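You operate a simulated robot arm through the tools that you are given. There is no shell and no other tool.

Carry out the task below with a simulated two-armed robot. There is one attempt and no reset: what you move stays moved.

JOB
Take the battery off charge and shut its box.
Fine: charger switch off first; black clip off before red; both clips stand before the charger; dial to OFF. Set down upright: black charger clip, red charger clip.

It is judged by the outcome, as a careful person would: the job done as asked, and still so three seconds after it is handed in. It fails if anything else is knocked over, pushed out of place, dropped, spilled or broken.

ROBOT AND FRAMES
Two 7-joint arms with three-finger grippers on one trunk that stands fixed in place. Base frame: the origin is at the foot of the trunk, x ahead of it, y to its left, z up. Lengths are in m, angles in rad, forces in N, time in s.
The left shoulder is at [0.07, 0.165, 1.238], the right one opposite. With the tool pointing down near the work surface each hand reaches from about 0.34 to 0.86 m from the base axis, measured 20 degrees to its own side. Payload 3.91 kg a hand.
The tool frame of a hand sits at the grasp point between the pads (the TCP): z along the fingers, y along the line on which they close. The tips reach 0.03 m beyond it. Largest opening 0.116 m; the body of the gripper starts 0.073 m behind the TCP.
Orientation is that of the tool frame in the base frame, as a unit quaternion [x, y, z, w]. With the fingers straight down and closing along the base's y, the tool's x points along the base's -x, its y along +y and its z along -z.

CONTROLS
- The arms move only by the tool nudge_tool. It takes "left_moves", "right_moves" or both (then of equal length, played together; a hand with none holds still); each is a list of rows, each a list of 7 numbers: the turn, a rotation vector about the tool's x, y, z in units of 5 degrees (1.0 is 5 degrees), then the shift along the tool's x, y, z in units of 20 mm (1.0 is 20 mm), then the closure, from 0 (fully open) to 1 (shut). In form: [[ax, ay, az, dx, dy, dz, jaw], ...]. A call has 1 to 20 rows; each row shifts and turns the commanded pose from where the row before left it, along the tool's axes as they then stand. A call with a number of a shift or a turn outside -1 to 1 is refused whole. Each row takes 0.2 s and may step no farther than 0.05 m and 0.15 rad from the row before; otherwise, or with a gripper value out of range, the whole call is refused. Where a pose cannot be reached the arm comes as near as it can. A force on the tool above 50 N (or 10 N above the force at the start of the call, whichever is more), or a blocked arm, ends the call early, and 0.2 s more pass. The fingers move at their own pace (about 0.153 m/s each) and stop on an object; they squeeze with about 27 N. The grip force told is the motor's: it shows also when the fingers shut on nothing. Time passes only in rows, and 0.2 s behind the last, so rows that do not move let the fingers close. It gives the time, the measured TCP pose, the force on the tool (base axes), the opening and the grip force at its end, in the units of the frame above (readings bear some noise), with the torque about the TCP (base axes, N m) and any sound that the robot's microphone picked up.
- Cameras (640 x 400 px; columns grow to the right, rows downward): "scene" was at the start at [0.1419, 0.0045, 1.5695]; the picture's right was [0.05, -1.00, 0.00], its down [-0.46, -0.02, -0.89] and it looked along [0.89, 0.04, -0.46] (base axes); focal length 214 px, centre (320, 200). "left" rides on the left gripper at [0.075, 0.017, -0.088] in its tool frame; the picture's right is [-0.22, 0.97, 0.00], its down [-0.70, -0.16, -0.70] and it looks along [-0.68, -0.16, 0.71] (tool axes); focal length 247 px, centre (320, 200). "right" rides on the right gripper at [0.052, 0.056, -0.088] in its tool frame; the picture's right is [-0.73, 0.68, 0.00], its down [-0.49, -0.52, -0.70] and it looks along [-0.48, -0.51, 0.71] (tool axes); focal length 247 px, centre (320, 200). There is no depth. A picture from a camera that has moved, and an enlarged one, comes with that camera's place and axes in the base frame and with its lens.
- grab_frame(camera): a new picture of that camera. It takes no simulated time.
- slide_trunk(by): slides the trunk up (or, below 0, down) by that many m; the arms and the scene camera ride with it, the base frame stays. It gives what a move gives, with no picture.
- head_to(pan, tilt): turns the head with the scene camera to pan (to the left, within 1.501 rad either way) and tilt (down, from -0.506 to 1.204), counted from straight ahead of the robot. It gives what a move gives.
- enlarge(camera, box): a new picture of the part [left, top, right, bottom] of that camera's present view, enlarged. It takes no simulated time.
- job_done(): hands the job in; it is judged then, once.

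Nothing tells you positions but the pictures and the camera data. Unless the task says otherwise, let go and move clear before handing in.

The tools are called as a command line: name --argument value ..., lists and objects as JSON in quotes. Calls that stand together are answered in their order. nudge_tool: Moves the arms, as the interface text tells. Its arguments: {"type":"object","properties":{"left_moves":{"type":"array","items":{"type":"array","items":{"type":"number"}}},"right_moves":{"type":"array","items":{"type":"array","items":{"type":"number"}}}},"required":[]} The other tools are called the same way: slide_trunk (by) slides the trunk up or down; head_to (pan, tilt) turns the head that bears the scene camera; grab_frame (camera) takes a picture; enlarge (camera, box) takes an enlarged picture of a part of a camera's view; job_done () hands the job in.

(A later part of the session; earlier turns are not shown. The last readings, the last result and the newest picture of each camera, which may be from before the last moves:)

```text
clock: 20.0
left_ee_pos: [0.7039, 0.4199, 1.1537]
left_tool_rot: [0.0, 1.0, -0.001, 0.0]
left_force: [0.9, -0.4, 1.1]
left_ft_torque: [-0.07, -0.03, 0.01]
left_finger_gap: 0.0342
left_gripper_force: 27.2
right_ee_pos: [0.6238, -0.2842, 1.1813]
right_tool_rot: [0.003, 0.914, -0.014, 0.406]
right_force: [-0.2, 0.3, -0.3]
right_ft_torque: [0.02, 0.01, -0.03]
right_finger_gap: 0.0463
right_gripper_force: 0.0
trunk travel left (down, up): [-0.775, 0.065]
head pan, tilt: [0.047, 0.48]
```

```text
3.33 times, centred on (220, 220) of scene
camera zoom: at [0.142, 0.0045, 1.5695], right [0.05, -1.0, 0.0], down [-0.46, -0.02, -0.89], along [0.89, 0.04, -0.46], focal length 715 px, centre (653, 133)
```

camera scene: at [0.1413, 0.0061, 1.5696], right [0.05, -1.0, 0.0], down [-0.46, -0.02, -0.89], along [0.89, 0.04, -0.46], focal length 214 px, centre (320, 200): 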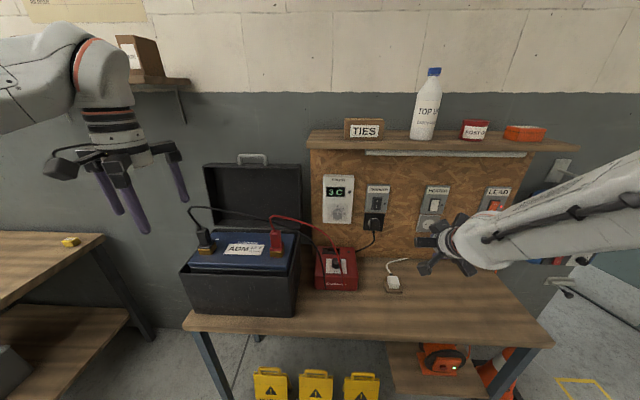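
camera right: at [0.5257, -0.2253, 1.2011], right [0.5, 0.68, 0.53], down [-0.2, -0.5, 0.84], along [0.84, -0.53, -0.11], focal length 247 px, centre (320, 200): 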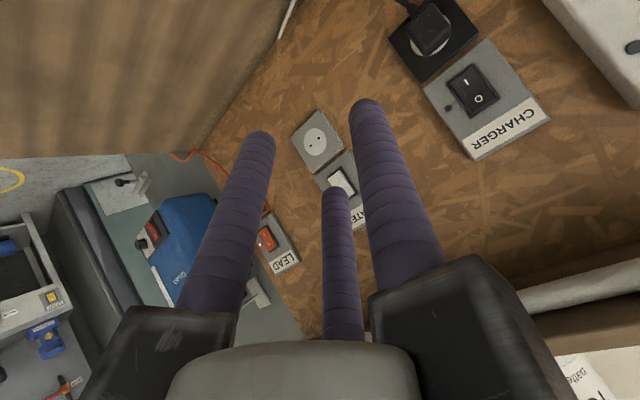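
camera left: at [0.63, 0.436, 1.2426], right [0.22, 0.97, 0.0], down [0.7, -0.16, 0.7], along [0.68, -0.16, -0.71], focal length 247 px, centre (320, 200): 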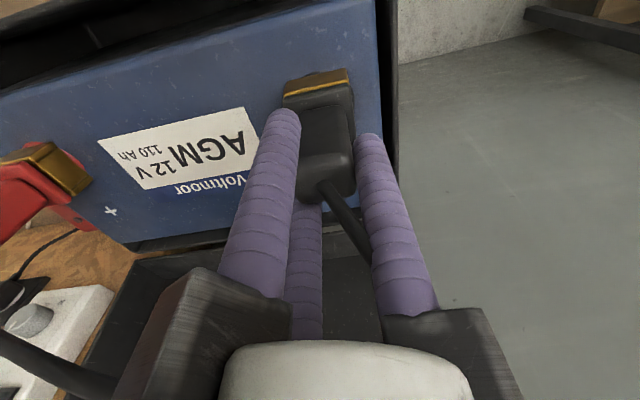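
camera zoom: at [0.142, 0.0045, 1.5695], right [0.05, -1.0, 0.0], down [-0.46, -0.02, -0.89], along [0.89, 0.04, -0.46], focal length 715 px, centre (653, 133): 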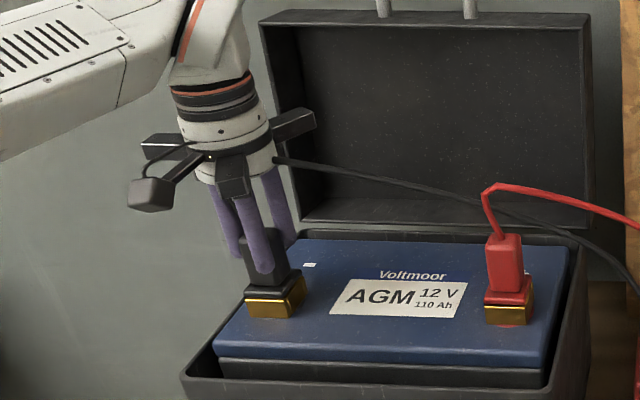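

The clip is gripped (gap 34 mm, 27 N), and the cable offers no resistance. Now I'll pull straight up.

nudge_tool --left_moves '[[0, 0, 0, 0, 0, -0.3, 1], [0, 0, 0, 0, 0, -0.3, 1], [0, 0, 0, 0, 0, -0.4, 1], [0, 0, 0, 0, 0, -0.5, 1], [0, 0, 0, 0, 0, -0.5, 1], [0, 0, 0, 0, 0, -0.5, 1], [0, 0, 0, 0, 0, -0.5, 1]]'

enlarge --camera "scene" --box '[160, 140, 300, 280]'

grab_frame --camera "left"

```text
clock: 21.6
left_ee_pos: [0.7055, 0.422, 1.213]
left_tool_rot: [0.001, 1.0, 0.0, 0.0]
left_force: [-0.1, 0.1, -1.4]
left_ft_torque: [0.04, -0.01, 0.0]
left_finger_gap: 0.034
left_gripper_force: 27.0
right_ee_pos: [0.6243, -0.2829, 1.1807]
right_tool_rot: [0.004, 0.914, -0.014, 0.406]
right_force: [-0.4, -0.5, -0.3]
right_ft_torque: [0.0, 0.02, -0.04]
right_finger_gap: 0.0465
right_gripper_force: 0.1
trunk travel left (down, up): [-0.775, 0.065]
head pan, tilt: [0.047, 0.48]
```

```text
2.86 times, centred on (230, 210) of scene
camera zoom: at [0.142, 0.0043, 1.5695], right [0.05, -1.0, 0.0], down [-0.46, -0.02, -0.89], along [0.89, 0.04, -0.46], focal length 613 px, centre (577, 171)
```

zoom: 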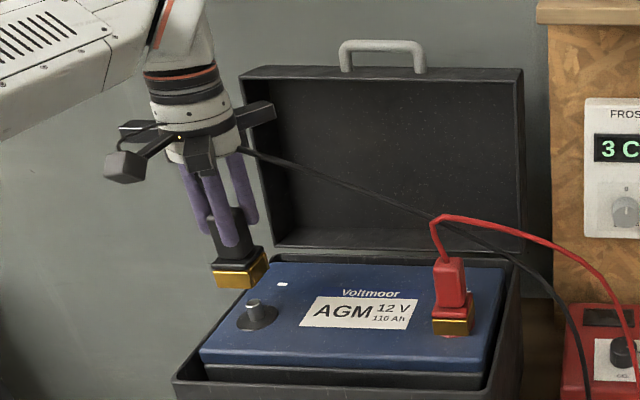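

```text
taken
camera left: at [0.6316, 0.4371, 1.3028], right [0.22, 0.97, 0.0], down [0.7, -0.16, 0.7], along [0.68, -0.16, -0.71], focal length 247 px, centre (320, 200)
```

left: 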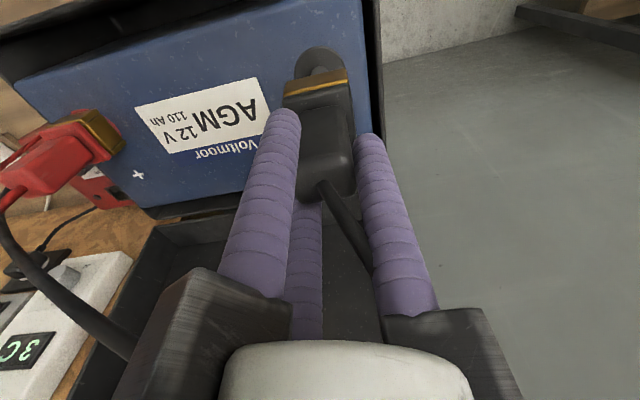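

The black clip is off its post and firmly held, with its base about 85 mm below the TCP. I'll raise it clear and carry it over toward the bench in front of the charger, aiming for about (0.65, 0.005).

nudge_tool --left_moves '[[0, 0, 0, 0, 0, -0.9, 1], [0, 0, 0, 0, 0, -0.9, 1], [0, 0, 0, 0, 0, -0.9, 1], [0, 0, 0, 0, 0, -0.9, 1], [0, 0, 0, 0, 0, -0.9, 1], [0, 0, 0, 0.13, -1, 0, 1], [0, 0, 0, 0.13, -1, 0, 1], [0, 0, 0, 0.13, -1, 0, 1], [0, 0, 0, 0.13, -1, 0, 1], [0, 0, 0, 0.13, -1, 0, 1], [0, 0, 0, 0.13, -1, 0, 1], [0, 0, 0, 0.13, -1, 0, 1], [0, 0, 0, 0.13, -1, 0, 1], [0, 0, 0, 0.13, -1, 0, 1], [0, 0, 0, 0.13, -1, 0, 1], [0, 0, 0, 0.13, -1, 0, 1], [0, 0, 0, 0.13, -1, 0, 1], [0, 0, 0, 0.13, -1, 0, 1], [0, 0, 0, 0.13, -1, 0, 1]]'

grab_frame --camera "scene"

grab_frame --camera "left"

```text
clock: 25.6
left_ee_pos: [0.6696, 0.1393, 1.3028]
left_tool_rot: [-0.001, 1.0, 0.0, 0.0]
left_force: [0.0, 0.2, -0.8]
left_ft_torque: [0.01, -0.02, 0.0]
left_finger_gap: 0.0338
left_gripper_force: 27.3
right_ee_pos: [0.6238, -0.2847, 1.1821]
right_tool_rot: [0.005, 0.914, -0.015, 0.406]
right_force: [1.1, 0.1, 0.2]
right_ft_torque: [0.0, -0.01, 0.01]
right_finger_gap: 0.0464
right_gripper_force: 0.0
trunk travel left (down, up): [-0.775, 0.065]
head pan, tilt: [0.047, 0.48]
```

```text
taken
camera scene: at [0.143, 0.0036, 1.5694], right [0.05, -1.0, 0.0], down [-0.46, -0.02, -0.89], along [0.89, 0.04, -0.46], focal length 214 px, centre (320, 200)
```

scene: 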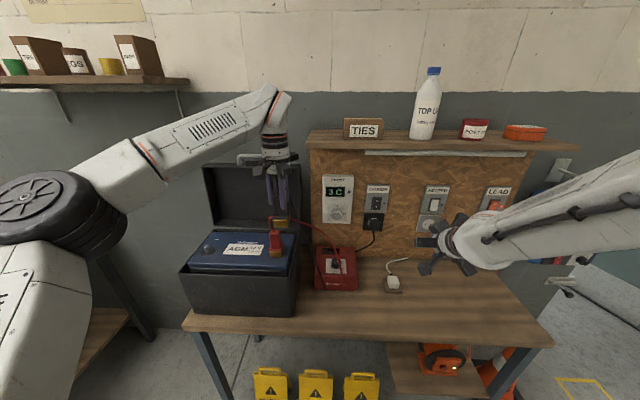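

```text
taken
camera left: at [0.5962, 0.1549, 1.3915], right [0.22, 0.97, 0.0], down [0.7, -0.16, 0.7], along [0.68, -0.16, -0.71], focal length 247 px, centre (320, 200)
```

left: 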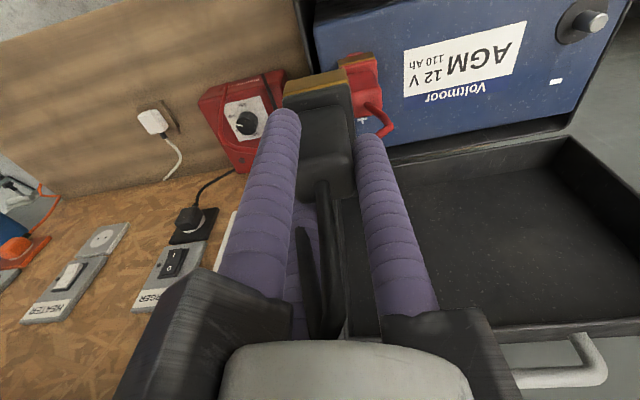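

The clip hangs upright in the grip. I'll move the rest of the way over to (0.65, 0.005) and begin descending.

nudge_tool --left_moves '[[0, 0, 0, 0.14, -0.96, 0, 1], [0, 0, 0, 0.14, -0.96, 0, 1], [0, 0, 0, 0.14, -0.96, 0, 1], [0, 0, 0, 0.14, -0.96, 0, 1], [0, 0, 0, 0.14, -0.96, 0, 1], [0, 0, 0, 0.14, -0.96, 0, 1], [0, 0, 0, 0.14, -0.96, 0, 1], [0, 0, 0, 0, 0, 1, 1], [0, 0, 0, 0, 0, 1, 1], [0, 0, 0, 0, 0, 1, 1], [0, 0, 0, 0, 0, 1, 1], [0, 0, 0, 0, 0, 1, 1], [0, 0, 0, 0, 0, 1, 1], [0, 0, 0, 0, 0, 1, 1], [0, 0, 0, 0, 0, 0, 1]]'

grab_frame --camera "scene"

grab_frame --camera "left"

grab_frame --camera "right"

```text
clock: 28.8
left_ee_pos: [0.6482, 0.0054, 1.1643]
left_tool_rot: [0.0, 1.0, 0.0, 0.0]
left_force: [-0.2, -0.8, -1.7]
left_ft_torque: [0.02, 0.01, 0.01]
left_finger_gap: 0.0338
left_gripper_force: 26.5
right_ee_pos: [0.6238, -0.2846, 1.1814]
right_tool_rot: [0.005, 0.914, -0.014, 0.405]
right_force: [-0.1, -0.7, -0.5]
right_ft_torque: [-0.01, -0.01, 0.0]
right_finger_gap: 0.0464
right_gripper_force: 0.0
trunk travel left (down, up): [-0.775, 0.065]
head pan, tilt: [0.047, 0.48]
```

```text
taken
camera scene: at [0.1417, 0.0042, 1.5696], right [0.05, -1.0, 0.0], down [-0.46, -0.02, -0.89], along [0.89, 0.04, -0.46], focal length 214 px, centre (320, 200)
```

scene: 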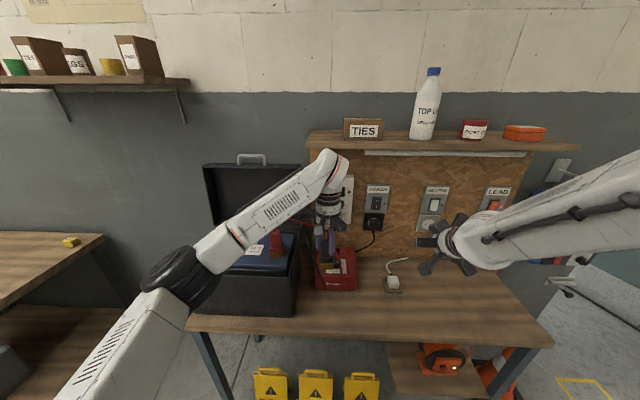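

```text
taken
camera left: at [0.5744, 0.0213, 1.2533], right [0.22, 0.97, 0.0], down [0.7, -0.16, 0.7], along [0.68, -0.16, -0.71], focal length 247 px, centre (320, 200)
```

left: 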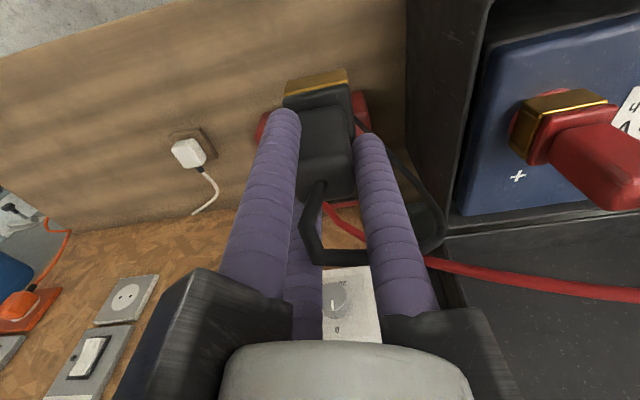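

```text
taken
camera right: at [0.5257, -0.2252, 1.2012], right [0.5, 0.68, 0.53], down [-0.2, -0.5, 0.84], along [0.84, -0.53, -0.11], focal length 247 px, centre (320, 200)
```

right: 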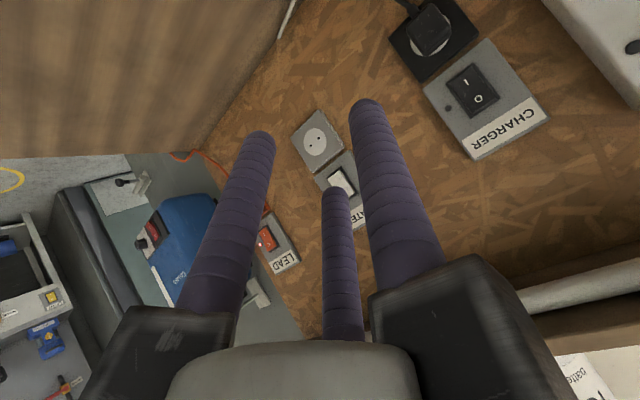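

It is descending cleanly above the strip in front of the charger. I'll lower to just above the bench, then check height and forearm clearance from the box.

nudge_tool --left_moves '[[0, 0, 0, 0, 0, 1, 1], [0, 0, 0, 0, 0, 1, 1], [0, 0, 0, 0, 0, 1, 1], [0, 0, 0, 0, 0, 1, 1], [0, 0, 0, 0, 0, 1, 1], [0, 0, 0, 0, 0, 1, 1], [0, 0, 0, 0, 0, 1, 1], [0, 0, 0, 0, 0, 0, 1]]'

grab_frame --camera "scene"

enlarge --camera "scene" --box '[280, 220, 380, 320]'

grab_frame --camera "left"

```text
clock: 30.6
left_ee_pos: [0.6503, 0.0091, 1.0244]
left_tool_rot: [0.0, 1.0, 0.0, 0.0]
left_force: [0.1, 0.2, -1.1]
left_ft_torque: [-0.01, -0.01, 0.01]
left_finger_gap: 0.0336
left_gripper_force: 26.8
right_ee_pos: [0.624, -0.2841, 1.1822]
right_tool_rot: [0.004, 0.914, -0.014, 0.405]
right_force: [-1.1, -0.1, 0.5]
right_ft_torque: [0.0, 0.03, 0.0]
right_finger_gap: 0.0465
right_gripper_force: 0.1
trunk travel left (down, up): [-0.775, 0.065]
head pan, tilt: [0.047, 0.48]
```

```text
taken
camera scene: at [0.1419, 0.0042, 1.5695], right [0.05, -1.0, 0.0], down [-0.46, -0.02, -0.89], along [0.89, 0.04, -0.46], focal length 214 px, centre (320, 200)
```

scene: 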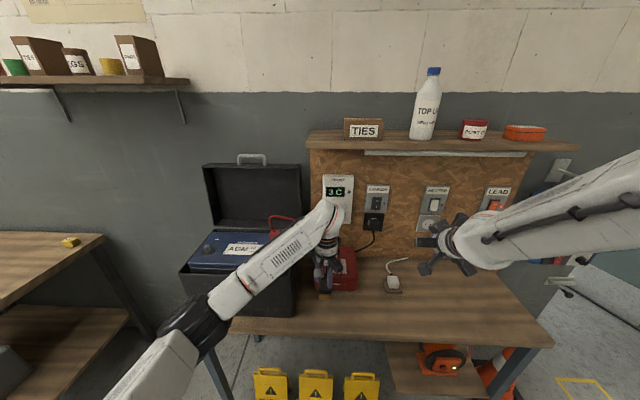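

```text
4.00 times, centred on (330, 270) of scene
camera zoom: at [0.1419, 0.0042, 1.5695], right [0.05, -1.0, 0.0], down [-0.46, -0.02, -0.89], along [0.89, 0.04, -0.46], focal length 858 px, centre (280, -80)
```

zoom: 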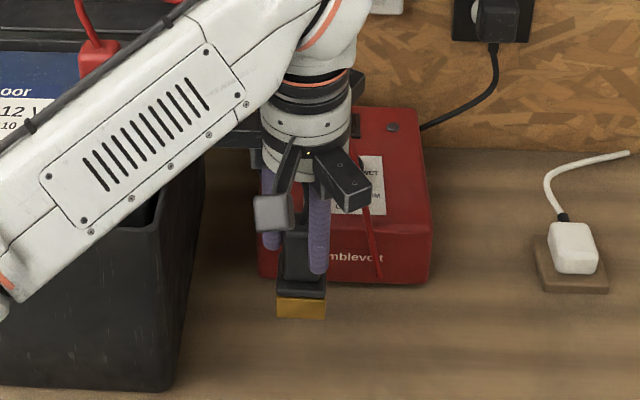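

```text
taken
camera left: at [0.5761, 0.024, 1.1134], right [0.22, 0.97, 0.0], down [0.7, -0.16, 0.7], along [0.68, -0.16, -0.71], focal length 247 px, centre (320, 200)
```

left: 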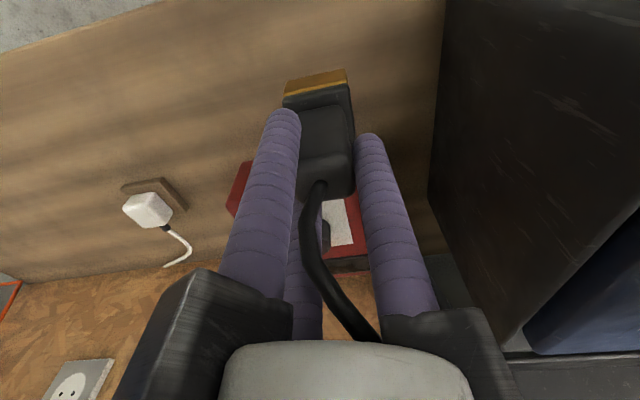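

The clip's base is about 86 mm below the TCP, which leaves roughly 55–60 mm to the bench. I'll lower most of it and then creep.

nudge_tool --left_moves '[[0, 0, 0, 0, -0.1, 0.8, 1], [0, 0, 0, 0, -0.1, 0.8, 1], [0, 0, 0, 0, 0, 0.4, 1], [0, 0, 0, 0, 0, 0.2, 1], [0, 0, 0, 0, 0, 0, 1]]'

enlarge --camera "scene" --box '[300, 240, 370, 310]'

grab_frame --camera "scene"

```text
clock: 31.8
left_ee_pos: [0.6488, 0.0026, 0.9796]
left_tool_rot: [0.0, 1.0, 0.0, 0.0]
left_force: [0.5, 0.8, -0.5]
left_ft_torque: [-0.02, -0.04, -0.02]
left_finger_gap: 0.0338
left_gripper_force: 26.5
right_ee_pos: [0.6232, -0.2828, 1.182]
right_tool_rot: [0.005, 0.913, -0.015, 0.407]
right_force: [0.1, -0.7, -0.1]
right_ft_torque: [-0.01, -0.01, 0.0]
right_finger_gap: 0.0463
right_gripper_force: 0.1
trunk travel left (down, up): [-0.775, 0.065]
head pan, tilt: [0.047, 0.48]
```

```text
5.71 times, centred on (335, 275) of scene
camera zoom: at [0.142, 0.0043, 1.5695], right [0.05, -1.0, 0.0], down [-0.46, -0.02, -0.89], along [0.89, 0.04, -0.46], focal length 1226 px, centre (234, -229)
```

zoom: 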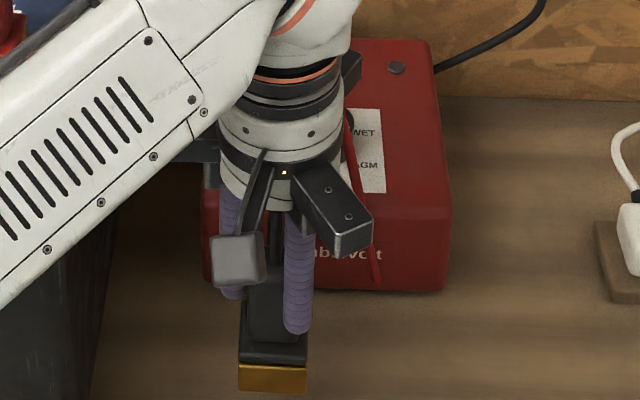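

```text
taken
camera scene: at [0.142, 0.0043, 1.5695], right [0.05, -1.0, 0.0], down [-0.46, -0.02, -0.89], along [0.89, 0.04, -0.46], focal length 214 px, centre (320, 200)
```

scene: 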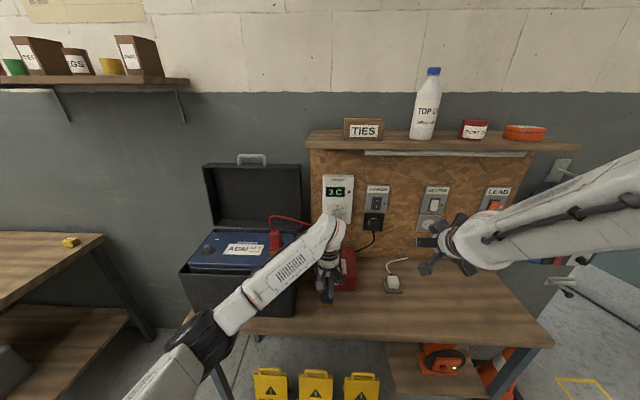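

No contact yet at TCP z 0.98. I'll creep down in 4 mm steps.

nudge_tool --left_moves '[[0, 0, 0, 0, 0, 0.2, 1], [0, 0, 0, 0, 0, 0.2, 1], [0, 0, 0, 0, 0, 0, 1]]'

enlarge --camera "scene" --box '[300, 250, 370, 320]'

```text
clock: 32.6
left_ee_pos: [0.6483, 0.0017, 0.9718]
left_tool_rot: [0.0, 1.0, 0.0, 0.0]
left_force: [0.2, -0.1, -1.7]
left_ft_torque: [0.01, 0.01, 0.02]
left_finger_gap: 0.0338
left_gripper_force: 27.4
right_ee_pos: [0.6239, -0.2843, 1.1828]
right_tool_rot: [0.004, 0.914, -0.014, 0.406]
right_force: [-1.4, 0.8, -0.3]
right_ft_torque: [0.01, 0.0, -0.01]
right_finger_gap: 0.0464
right_gripper_force: 0.1
trunk travel left (down, up): [-0.775, 0.065]
head pan, tilt: [0.047, 0.48]
```

```text
5.71 times, centred on (335, 285) of scene
camera zoom: at [0.1421, 0.0044, 1.5695], right [0.05, -1.0, 0.0], down [-0.46, -0.02, -0.89], along [0.89, 0.04, -0.46], focal length 1226 px, centre (234, -286)
```

zoom: 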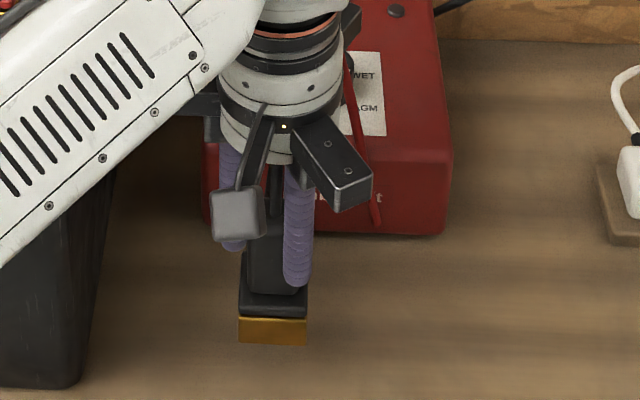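

nudge_tool --left_moves '[[0, 0, 0, 0, 0, 0.15, 1], [0, 0, 0, 0, 0, 0.15, 1], [0, 0, 0, 0, 0, 0, 1]]'

enlarge --camera "scene" --box '[300, 250, 370, 320]'

```text
clock: 33.4
left_ee_pos: [0.6491, 0.0032, 0.9644]
left_tool_rot: [-0.001, 1.0, 0.0, 0.0]
left_force: [0.5, 1.2, -0.3]
left_ft_torque: [-0.01, -0.01, 0.01]
left_finger_gap: 0.0336
left_gripper_force: 27.1
right_ee_pos: [0.6238, -0.2842, 1.1821]
right_tool_rot: [0.005, 0.914, -0.015, 0.406]
right_force: [-0.1, -0.4, -0.8]
right_ft_torque: [0.0, -0.01, -0.01]
right_finger_gap: 0.0467
right_gripper_force: 0.1
trunk travel left (down, up): [-0.775, 0.065]
head pan, tilt: [0.047, 0.48]
```

```text
5.71 times, centred on (335, 285) of scene
camera zoom: at [0.1421, 0.0044, 1.5695], right [0.05, -1.0, 0.0], down [-0.46, -0.02, -0.89], along [0.89, 0.04, -0.46], focal length 1226 px, centre (234, -286)
```

zoom: 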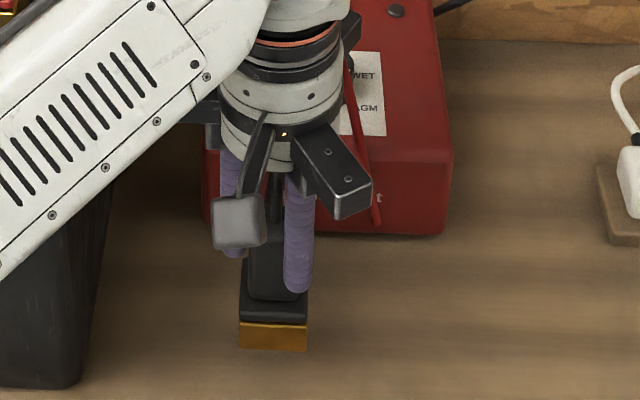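

Still free at 0.964, so I'll continue with small steps.

nudge_tool --left_moves '[[0, 0, 0, 0, 0, 0.15, 1], [0, 0, 0, 0, 0, 0.1, 1], [0, 0, 0, 0, 0, 0, 1]]'

enlarge --camera "scene" --box '[300, 250, 370, 320]'

grab_frame --camera "left"

```text
clock: 34.2
left_ee_pos: [0.649, 0.0029, 0.9611]
left_tool_rot: [0.001, 1.0, 0.0, 0.0]
left_force: [-0.2, -0.2, -1.2]
left_ft_torque: [-0.01, -0.01, 0.0]
left_finger_gap: 0.0338
left_gripper_force: 26.9
right_ee_pos: [0.624, -0.2838, 1.1823]
right_tool_rot: [0.005, 0.913, -0.015, 0.407]
right_force: [-0.5, -0.6, -0.5]
right_ft_torque: [0.0, 0.05, 0.01]
right_finger_gap: 0.0464
right_gripper_force: 0.1
trunk travel left (down, up): [-0.775, 0.065]
head pan, tilt: [0.047, 0.48]
```

```text
5.71 times, centred on (335, 285) of scene
camera zoom: at [0.1421, 0.0043, 1.5695], right [0.05, -1.0, 0.0], down [-0.46, -0.02, -0.89], along [0.89, 0.04, -0.46], focal length 1226 px, centre (234, -286)
```

zoom: 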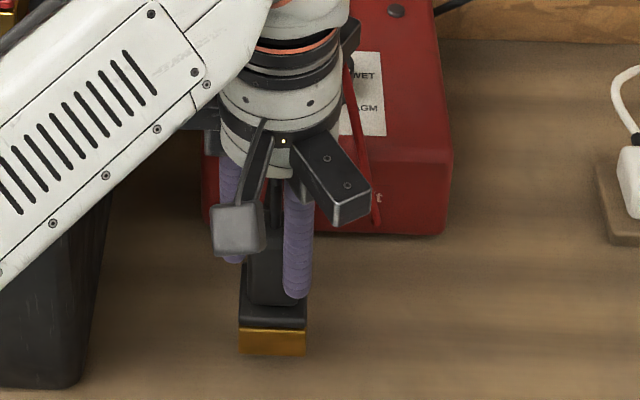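

```text
taken
camera left: at [0.5748, 0.0183, 1.0498], right [0.22, 0.97, 0.0], down [0.7, -0.16, 0.7], along [0.68, -0.16, -0.71], focal length 247 px, centre (320, 200)
```

left: 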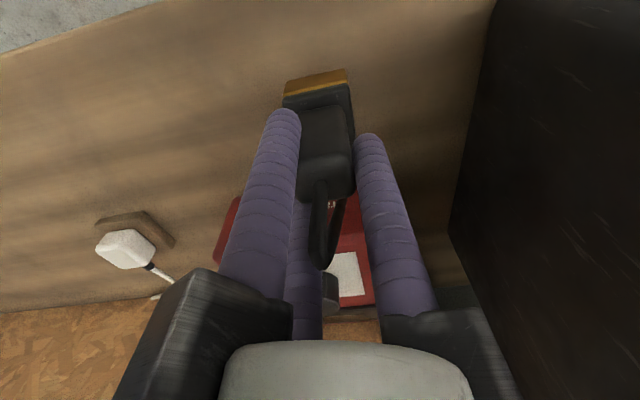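

nudge_tool --left_moves '[[0, 0, 0, 0, 0, 0.15, 1], [0, 0, 0, 0, 0, 0.15, 1], [0, 0, 0, 0, 0, 0, 1]]'

enlarge --camera "scene" --box '[300, 250, 370, 320]'

```text
clock: 35.0
left_ee_pos: [0.6485, 0.0022, 0.954]
left_tool_rot: [0.0, 1.0, 0.001, 0.0]
left_force: [-0.4, -0.5, -1.5]
left_ft_torque: [-0.02, 0.0, -0.01]
left_finger_gap: 0.0339
left_gripper_force: 27.6
right_ee_pos: [0.6238, -0.2838, 1.1824]
right_tool_rot: [0.004, 0.914, -0.015, 0.406]
right_force: [0.4, 0.2, -0.5]
right_ft_torque: [0.01, 0.0, 0.0]
right_finger_gap: 0.0465
right_gripper_force: 0.0
trunk travel left (down, up): [-0.775, 0.065]
head pan, tilt: [0.047, 0.48]
```

```text
5.71 times, centred on (335, 285) of scene
camera zoom: at [0.1421, 0.0044, 1.5695], right [0.05, -1.0, 0.0], down [-0.46, -0.02, -0.89], along [0.89, 0.04, -0.46], focal length 1226 px, centre (234, -286)
```

zoom: 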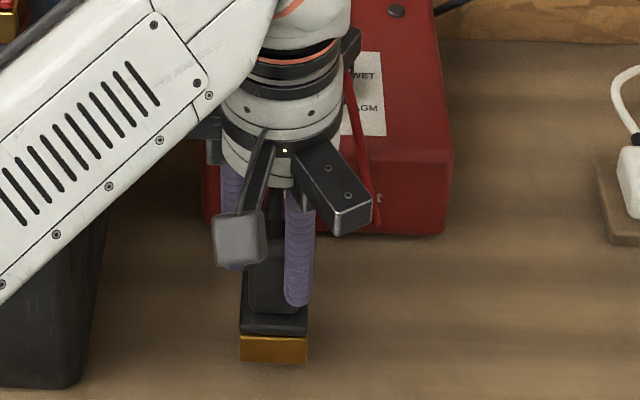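

A second look at the white plug puts the bench top lower, at about 0.845, so the charger's front is near x 0.74 and the bench edge near 0.61. I'll shift the clip 20 mm toward the charger for a safer standing spot and keep lowering.

nudge_tool --left_moves '[[0, 0, 0, -0.5, 0, 0, 1], [0, 0, 0, -0.5, 0, 0, 1], [0, 0, 0, 0, 0, 0.2, 1], [0, 0, 0, 0, 0, 0.2, 1], [0, 0, 0, 0, 0, 0.2, 1], [0, 0, 0, 0, 0, 0, 1]]'

enlarge --camera "scene" --box '[300, 250, 370, 320]'

grab_frame --camera "left"

```text
clock: 36.4
left_ee_pos: [0.6696, 0.0031, 0.9424]
left_tool_rot: [0.0, 1.0, 0.001, -0.001]
left_force: [0.2, 0.4, -1.0]
left_ft_torque: [-0.01, 0.04, 0.0]
left_finger_gap: 0.0336
left_gripper_force: 26.9
right_ee_pos: [0.624, -0.2837, 1.1822]
right_tool_rot: [0.004, 0.914, -0.015, 0.407]
right_force: [0.2, 0.2, -0.2]
right_ft_torque: [0.0, -0.03, -0.02]
right_finger_gap: 0.0462
right_gripper_force: 0.1
trunk travel left (down, up): [-0.775, 0.065]
head pan, tilt: [0.047, 0.48]
```

```text
5.71 times, centred on (335, 285) of scene
camera zoom: at [0.1421, 0.0044, 1.5695], right [0.05, -1.0, 0.0], down [-0.46, -0.02, -0.89], along [0.89, 0.04, -0.46], focal length 1226 px, centre (234, -286)
```

zoom: 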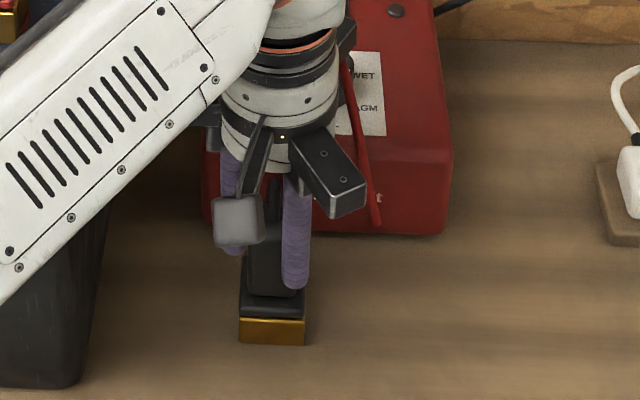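

```text
taken
camera left: at [0.5951, 0.019, 1.0314], right [0.22, 0.97, 0.0], down [0.7, -0.16, 0.7], along [0.68, -0.16, -0.71], focal length 247 px, centre (320, 200)
```

left: 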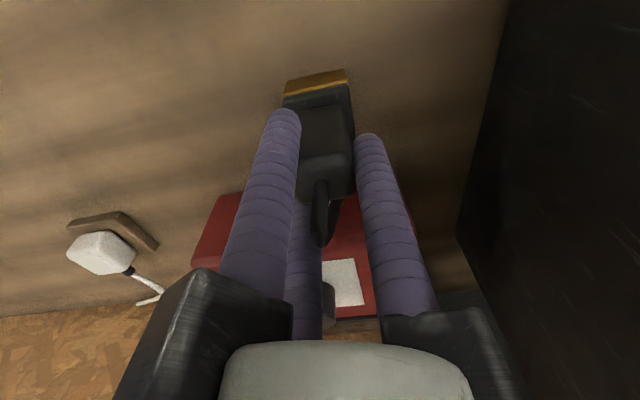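

nudge_tool --left_moves '[[0, 0, 0, 0, 0, 0.2, 1], [0, 0, 0, 0, 0, 0.2, 1], [0, 0, 0, 0, 0, 0, 1]]'

enlarge --camera "scene" --box '[300, 250, 370, 320]'

```text
clock: 37.2
left_ee_pos: [0.6694, 0.0017, 0.9373]
left_tool_rot: [0.001, 1.0, -0.001, 0.003]
left_force: [6.2, 2.5, 28.8]
left_ft_torque: [-0.26, -0.08, 0.07]
left_finger_gap: 0.0342
left_gripper_force: 27.3
right_ee_pos: [0.6227, -0.2828, 1.1835]
right_tool_rot: [0.004, 0.914, -0.015, 0.406]
right_force: [-1.1, -0.2, -0.9]
right_ft_torque: [-0.02, -0.01, -0.04]
right_finger_gap: 0.0465
right_gripper_force: 0.1
trunk travel left (down, up): [-0.775, 0.065]
head pan, tilt: [0.047, 0.48]
```

```text
5.71 times, centred on (335, 285) of scene
camera zoom: at [0.1398, 0.0047, 1.5699], right [0.05, -1.0, 0.0], down [-0.46, -0.02, -0.89], along [0.89, 0.04, -0.46], focal length 1226 px, centre (234, -286)
```

zoom: 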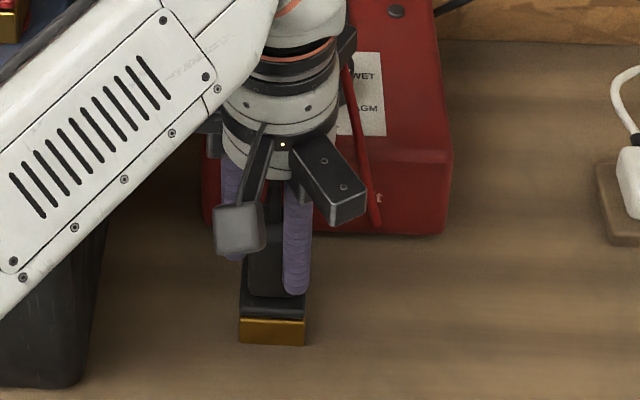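

The clip is on the bench: 29 N upward at TCP z 0.937. I'll ease off the press, open gently and rise away.

nudge_tool --left_moves '[[0, 0, 0, 0, 0, -0.18, 1], [0, 0, 0, 0, 0, 0, 1], [0, 0, 0, 0, 0, 0, 0.6], [0, 0, 0, 0, 0, 0, 0.5], [0, 0, 0, 0, 0, 0, 0.45]]'

grab_frame --camera "left"

enlarge --camera "scene" --box '[300, 250, 370, 320]'

```text
clock: 38.4
left_ee_pos: [0.6686, 0.0031, 0.937]
left_tool_rot: [0.0, 1.0, 0.0, -0.001]
left_force: [-0.4, -0.1, 0.0]
left_ft_torque: [-0.01, -0.01, -0.03]
left_finger_gap: 0.0638
left_gripper_force: 0.1
right_ee_pos: [0.6249, -0.2842, 1.18]
right_tool_rot: [0.004, 0.914, -0.015, 0.406]
right_force: [-0.1, 0.7, 0.8]
right_ft_torque: [0.02, -0.03, 0.01]
right_finger_gap: 0.0465
right_gripper_force: 0.0
trunk travel left (down, up): [-0.775, 0.065]
head pan, tilt: [0.047, 0.48]
```

```text
taken
camera left: at [0.5952, 0.0188, 1.0269], right [0.22, 0.97, 0.0], down [0.7, -0.16, 0.7], along [0.68, -0.16, -0.71], focal length 247 px, centre (320, 200)
```

left: 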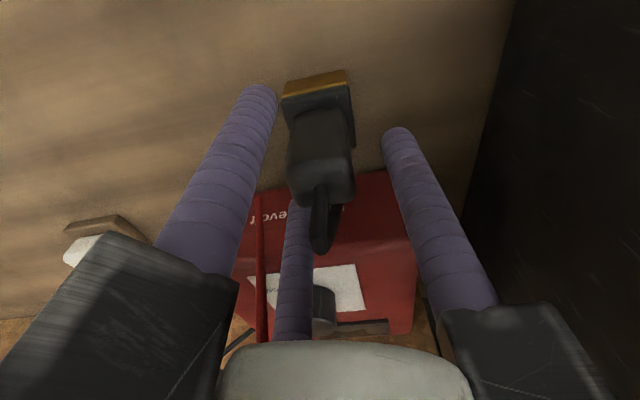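

```text
5.71 times, centred on (335, 285) of scene
camera zoom: at [0.1421, 0.0044, 1.5695], right [0.05, -1.0, 0.0], down [-0.46, -0.02, -0.89], along [0.89, 0.04, -0.46], focal length 1226 px, centre (234, -286)
```

zoom: 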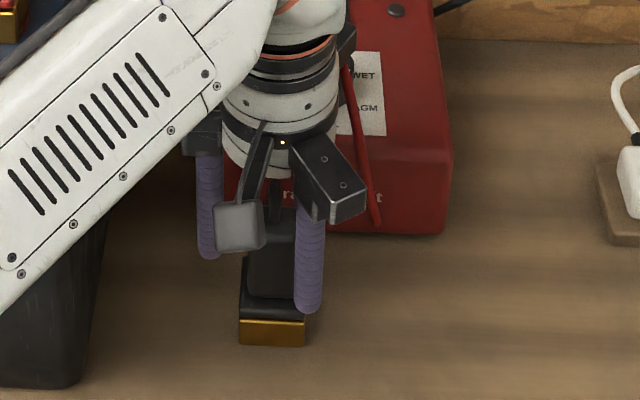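

The black clip stands free and upright in front of the charger. I'll rise straight up and go over to the red clip, near (0.703, 0.178).

nudge_tool --left_moves '[[0, 0, 0, 0, 0, -0.5, 0.45], [0, 0, 0, 0, 0, -1, 0.45], [0, 0, 0, 0, 0, -1, 0.45], [0, 0, 0, 0, 0, -1, 0.45], [0, 0, 0, 0, 0, -1, 0.45], [0, 0, 0, 0, 0, -1, 0.45], [0, 0, 0, 0, 0, -1, 0.45], [0, 0, 0, 0, 0, -1, 0.45], [0, 0, 0, 0, 0, -1, 0.45], [0, 0, 0, 0, 0, -1, 0.45], [0, 0, 0, 0, 0, -1, 0.45], [0, 0, 0, 0, 0, -1, 0.45], [0, 0, 0, 0, 0, -1, 0.45], [0, 0, 0, 0, 0, -1, 0.45], [0, 0, 0, 0, 0, -1, 0.4], [0, 0, 0, 0, 0, -1, 0.35], [0, 0, 0, 0, 0, -1, 0.35], [0, 0, 0, 0, 0, -1, 0.32]]'

nudge_tool --left_moves '[[0, 0, 0, -0.19, 0.97, 0, 0.32], [0, 0, 0, -0.19, 0.97, 0, 0.32], [0, 0, 0, -0.19, 0.97, 0, 0.32], [0, 0, 0, -0.19, 0.97, 0, 0.32], [0, 0, 0, -0.19, 0.97, 0, 0.32], [0, 0, 0, -0.19, 0.97, 0, 0.32], [0, 0, 0, -0.19, 0.97, 0, 0.32], [0, 0, 0, -0.19, 0.97, 0, 0.32], [0, 0, 0, -0.19, 0.97, 0, 0.32], [0, 0, 0, 0, 0, 0, 0.32]]'

grab_frame --camera "scene"

grab_frame --camera "left"

enlarge --camera "left" --box '[270, 20, 400, 150]'

enlarge --camera "scene" --box '[240, 200, 390, 330]'

```text
clock: 42.2
left_ee_pos: [0.668, 0.0011, 1.2903]
left_tool_rot: [0.0, 1.0, 0.0, 0.0]
left_force: [0.3, 0.0, 0.1]
left_ft_torque: [-0.02, 0.02, -0.01]
left_finger_gap: 0.0789
left_gripper_force: 0.1
right_ee_pos: [0.6241, -0.2849, 1.1813]
right_tool_rot: [0.006, 0.913, -0.016, 0.407]
right_force: [-0.2, -0.8, 0.4]
right_ft_torque: [0.02, -0.03, 0.02]
right_finger_gap: 0.0464
right_gripper_force: 0.1
trunk travel left (down, up): [-0.775, 0.065]
head pan, tilt: [0.047, 0.48]
```

```text
clock: 44.4
left_ee_pos: [0.704, 0.1755, 1.2873]
left_tool_rot: [0.001, 1.0, 0.001, 0.0]
left_force: [-0.2, 0.2, -0.4]
left_ft_torque: [-0.02, -0.01, 0.02]
left_finger_gap: 0.0789
left_gripper_force: 0.0
right_ee_pos: [0.6246, -0.2832, 1.1816]
right_tool_rot: [0.005, 0.913, -0.015, 0.407]
right_force: [-0.2, -1.1, 0.5]
right_ft_torque: [-0.01, 0.01, 0.01]
right_finger_gap: 0.0466
right_gripper_force: 0.2
trunk travel left (down, up): [-0.775, 0.065]
head pan, tilt: [0.047, 0.48]
```

```text
taken
camera scene: at [0.142, 0.004, 1.5695], right [0.05, -1.0, 0.0], down [-0.46, -0.02, -0.89], along [0.89, 0.04, -0.46], focal length 214 px, centre (320, 200)
```

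scene: 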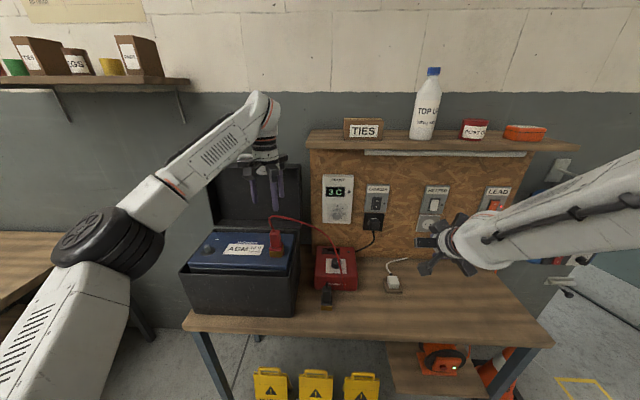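

```text
taken
camera left: at [0.6299, 0.1924, 1.3769], right [0.22, 0.97, 0.0], down [0.7, -0.16, 0.7], along [0.68, -0.16, -0.71], focal length 247 px, centre (320, 200)
```

left: 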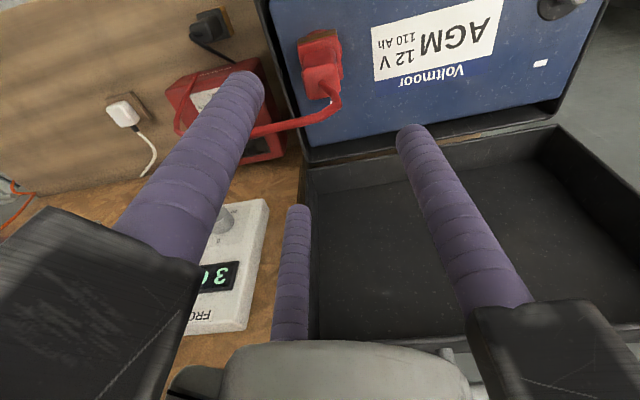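

```text
3.08 times, centred on (335, 85) of left
camera zoom: at [0.6299, 0.1924, 1.3769], right [0.22, 0.97, 0.0], down [0.7, -0.16, 0.7], along [0.68, -0.16, -0.71], focal length 760 px, centre (274, 554)
```

zoom: 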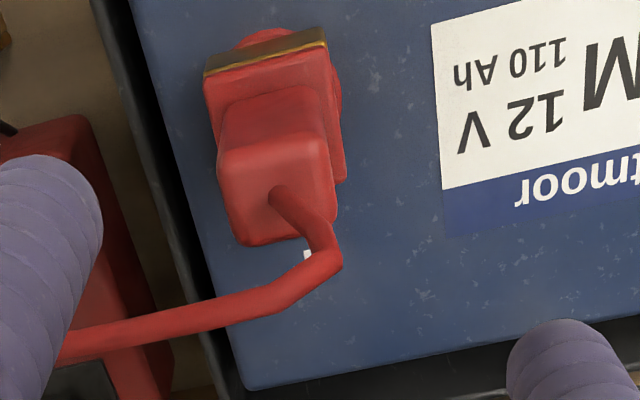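

```text
3.08 times, centred on (315, 265) of scene
camera zoom: at [0.142, 0.004, 1.5695], right [0.05, -1.0, 0.0], down [-0.46, -0.02, -0.89], along [0.89, 0.04, -0.46], focal length 660 px, centre (335, 0)
```

zoom: 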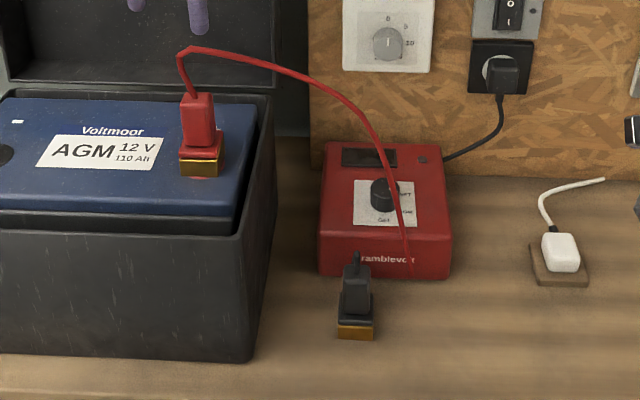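

The black clip stands well before the charger, and the left hand is now centred over the red handle at (0.703, 0.1755). I'll descend and grip it.

nudge_tool --left_moves '[[0, 0, 0, 0, 0, 0.96, 0.32], [0, 0, 0, 0, 0, 0.96, 0.32], [0, 0, 0, 0, 0, 0.96, 0.32], [0, 0, 0, 0, 0, 0.96, 0.32], [0, 0, 0, 0, 0, 0.96, 0.32], [0, 0, 0, 0, 0, 0.96, 0.32], [0, 0, 0, 0, 0, 0.94, 0.32], [0, 0, 0, 0, 0, 0, 0.32], [0, 0, 0, 0, 0, 0, 0.5], [0, 0, 0, 0, 0, 0, 0.7], [0, 0, 0, 0, 0, 0, 1], [0, 0, 0, 0, 0, 0, 1], [0, 0, 0, 0, 0, 0, 1]]'

grab_frame --camera "left"

enlarge --camera "scene" --box '[220, 180, 340, 290]'

```text
clock: 47.2
left_ee_pos: [0.7031, 0.1793, 1.1525]
left_tool_rot: [0.001, 1.0, 0.0, -0.001]
left_force: [0.2, -1.3, -0.2]
left_ft_torque: [-0.02, 0.01, 0.02]
left_finger_gap: 0.0337
left_gripper_force: 26.5
right_ee_pos: [0.624, -0.2839, 1.1811]
right_tool_rot: [0.005, 0.914, -0.015, 0.406]
right_force: [0.4, 0.1, 0.0]
right_ft_torque: [0.01, 0.04, 0.03]
right_finger_gap: 0.0468
right_gripper_force: 0.1
trunk travel left (down, up): [-0.775, 0.065]
head pan, tilt: [0.047, 0.48]
```

```text
taken
camera left: at [0.6289, 0.195, 1.2421], right [0.22, 0.97, 0.0], down [0.7, -0.16, 0.7], along [0.68, -0.16, -0.71], focal length 247 px, centre (320, 200)
```

left: 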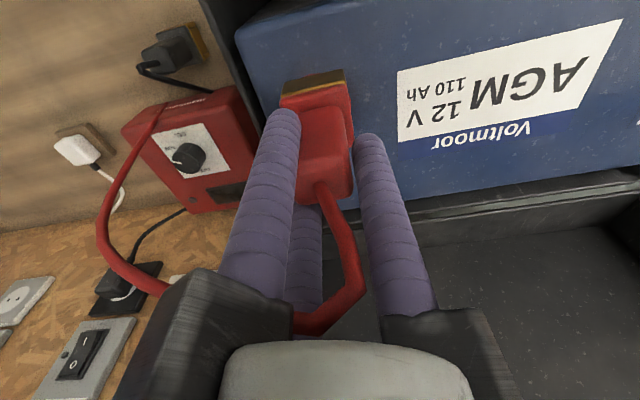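

```text
3.64 times, centred on (280, 235) of scene
camera zoom: at [0.142, 0.0043, 1.5695], right [0.05, -1.0, 0.0], down [-0.46, -0.02, -0.89], along [0.89, 0.04, -0.46], focal length 780 px, centre (466, 73)
```

zoom: 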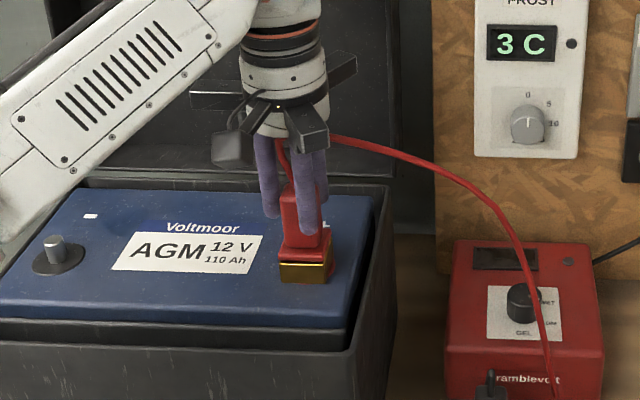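

The red clip is gripped. I'll lift it off and carry it right, moving the right hand further out of the way first.

nudge_tool --left_moves '[[0, 0, 0, 0, 0, -0.3, 1], [0, 0, 0, 0, 0, -0.3, 1], [0, 0, 0, 0, 0, -0.4, 1], [0, 0, 0, 0, 0, -0.5, 1], [0, 0, 0, 0, 0, -0.5, 1], [0, 0, 0, 0, 0, -0.5, 1], [0, 0, 0, 0, 0, -0.5, 1], [0, 0, 0, 0, 0, -0.9, 1], [0, 0, 0, 0, 0, -0.9, 1], [0, 0, 0, 0, 0, -0.9, 1], [0, 0, 0, 0, 0, -0.9, 1], [0, 0, 0, 0, 0, -0.9, 1]]' --right_moves '[[0, 0, 0, 0, -1, 0, 0.6], [0, 0, 0, 0, -1, 0, 0.6], [0, 0, 0, 0, -1, 0, 0.6], [0, 0, 0, 0, -1, 0, 0.6], [0, 0, 0, 0, -1, 0, 0.6], [0, 0, 0, 0, -1, 0, 0.6], [0, 0, 0, 0, -1, 0, 0.6], [0, 0, 0, 0, 0, 0, 0.6], [0, 0, 0, 0, 0, 0, 0.6], [0, 0, 0, 0, 0, 0, 0.6], [0, 0, 0, 0, 0, 0, 0.6], [0, 0, 0, 0, 0, 0, 0.6]]'

grab_frame --camera "scene"

grab_frame --camera "left"

```text
clock: 49.8
left_ee_pos: [0.7018, 0.1758, 1.303]
left_tool_rot: [-0.001, 1.0, 0.0, 0.001]
left_force: [-0.6, 1.1, -1.5]
left_ft_torque: [0.01, -0.02, -0.01]
left_finger_gap: 0.0339
left_gripper_force: 26.7
right_ee_pos: [0.6163, -0.4142, 1.1799]
right_tool_rot: [0.0, 0.924, 0.0, 0.383]
right_force: [0.2, 0.2, -0.4]
right_ft_torque: [0.01, 0.01, -0.02]
right_finger_gap: 0.0462
right_gripper_force: 0.0
right hand out of reach, approached as far as the arm can: row 1
trunk travel left (down, up): [-0.775, 0.065]
head pan, tilt: [0.047, 0.48]
```

```text
taken
camera scene: at [0.1415, 0.0043, 1.5695], right [0.05, -1.0, 0.0], down [-0.46, -0.02, -0.89], along [0.89, 0.04, -0.46], focal length 214 px, centre (320, 200)
```

scene: 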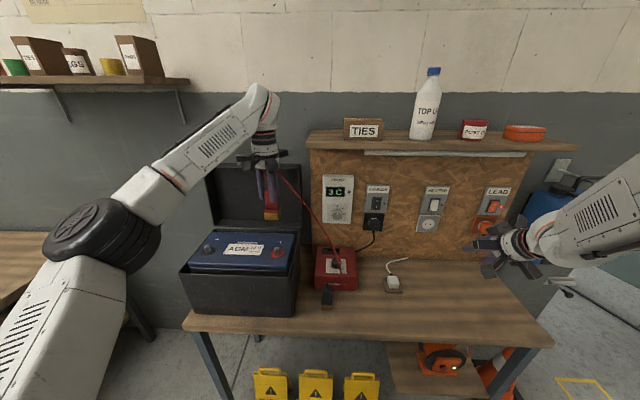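

```text
taken
camera left: at [0.6286, 0.1923, 1.3925], right [0.22, 0.97, 0.0], down [0.7, -0.16, 0.7], along [0.68, -0.16, -0.71], focal length 247 px, centre (320, 200)
```

left: 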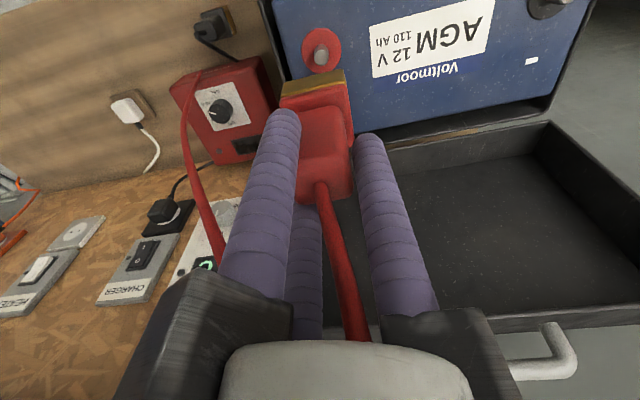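

The red clip is off too, and both posts are bare. I'll carry it to (0.669, -0.08), beside the black one.

nudge_tool --left_moves '[[0, 0, 0, 0.127, -0.985, 0, 1], [0, 0, 0, 0.127, -0.985, 0, 1], [0, 0, 0, 0.127, -0.985, 0, 1], [0, 0, 0, 0.127, -0.985, 0, 1], [0, 0, 0, 0.127, -0.985, 0, 1], [0, 0, 0, 0.127, -0.985, 0, 1], [0, 0, 0, 0.127, -0.985, 0, 1], [0, 0, 0, 0.127, -0.985, 0, 1], [0, 0, 0, 0.127, -0.985, 0, 1], [0, 0, 0, 0.127, -0.985, 0, 1], [0, 0, 0, 0.127, -0.985, 0, 1], [0, 0, 0, 0.127, -0.985, 0, 1], [0, 0, 0, 0.127, -0.985, 0, 1], [0, 0, 0, 0, 0, 1, 1], [0, 0, 0, 0, 0, 1, 1], [0, 0, 0, 0, 0, 1, 1], [0, 0, 0, 0, 0, 1, 1], [0, 0, 0, 0, 0, 1, 1], [0, 0, 0, 0, 0, 1, 1], [0, 0, 0, 0, 0, 0, 1]]'

grab_frame --camera "scene"

grab_frame --camera "left"

```text
clock: 54.0
left_ee_pos: [0.6699, -0.08, 1.1854]
left_tool_rot: [-0.001, 1.0, 0.0, 0.001]
left_force: [-0.1, 0.6, -1.2]
left_ft_torque: [0.01, -0.01, -0.02]
left_finger_gap: 0.0337
left_gripper_force: 27.0
right_ee_pos: [0.6175, -0.4156, 1.1793]
right_tool_rot: [0.001, 0.924, 0.0, 0.383]
right_force: [0.0, 0.0, 0.3]
right_ft_torque: [0.0, 0.01, 0.02]
right_finger_gap: 0.0463
right_gripper_force: 0.0
trunk travel left (down, up): [-0.775, 0.065]
head pan, tilt: [0.047, 0.48]
```

```text
taken
camera scene: at [0.1419, 0.0044, 1.5695], right [0.05, -1.0, 0.0], down [-0.46, -0.02, -0.89], along [0.89, 0.04, -0.46], focal length 214 px, centre (320, 200)
```

scene: 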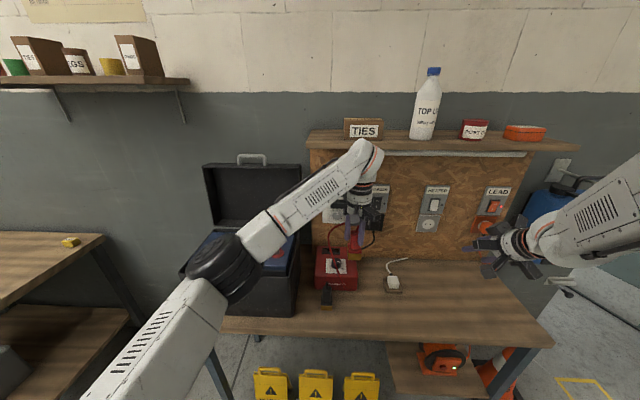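

```text
taken
camera left: at [0.5966, -0.0633, 1.2737], right [0.22, 0.97, 0.0], down [0.7, -0.16, 0.7], along [0.68, -0.16, -0.71], focal length 247 px, centre (320, 200)
```

left: 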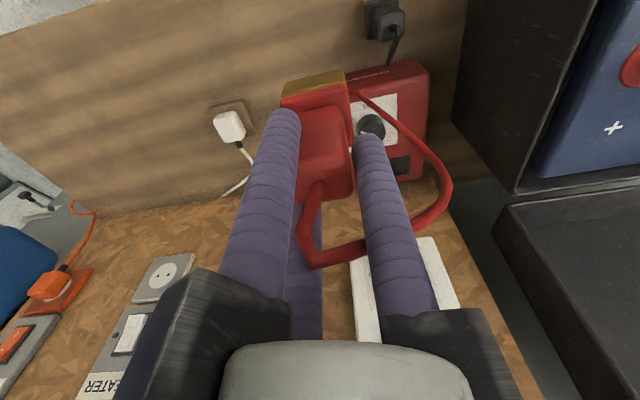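

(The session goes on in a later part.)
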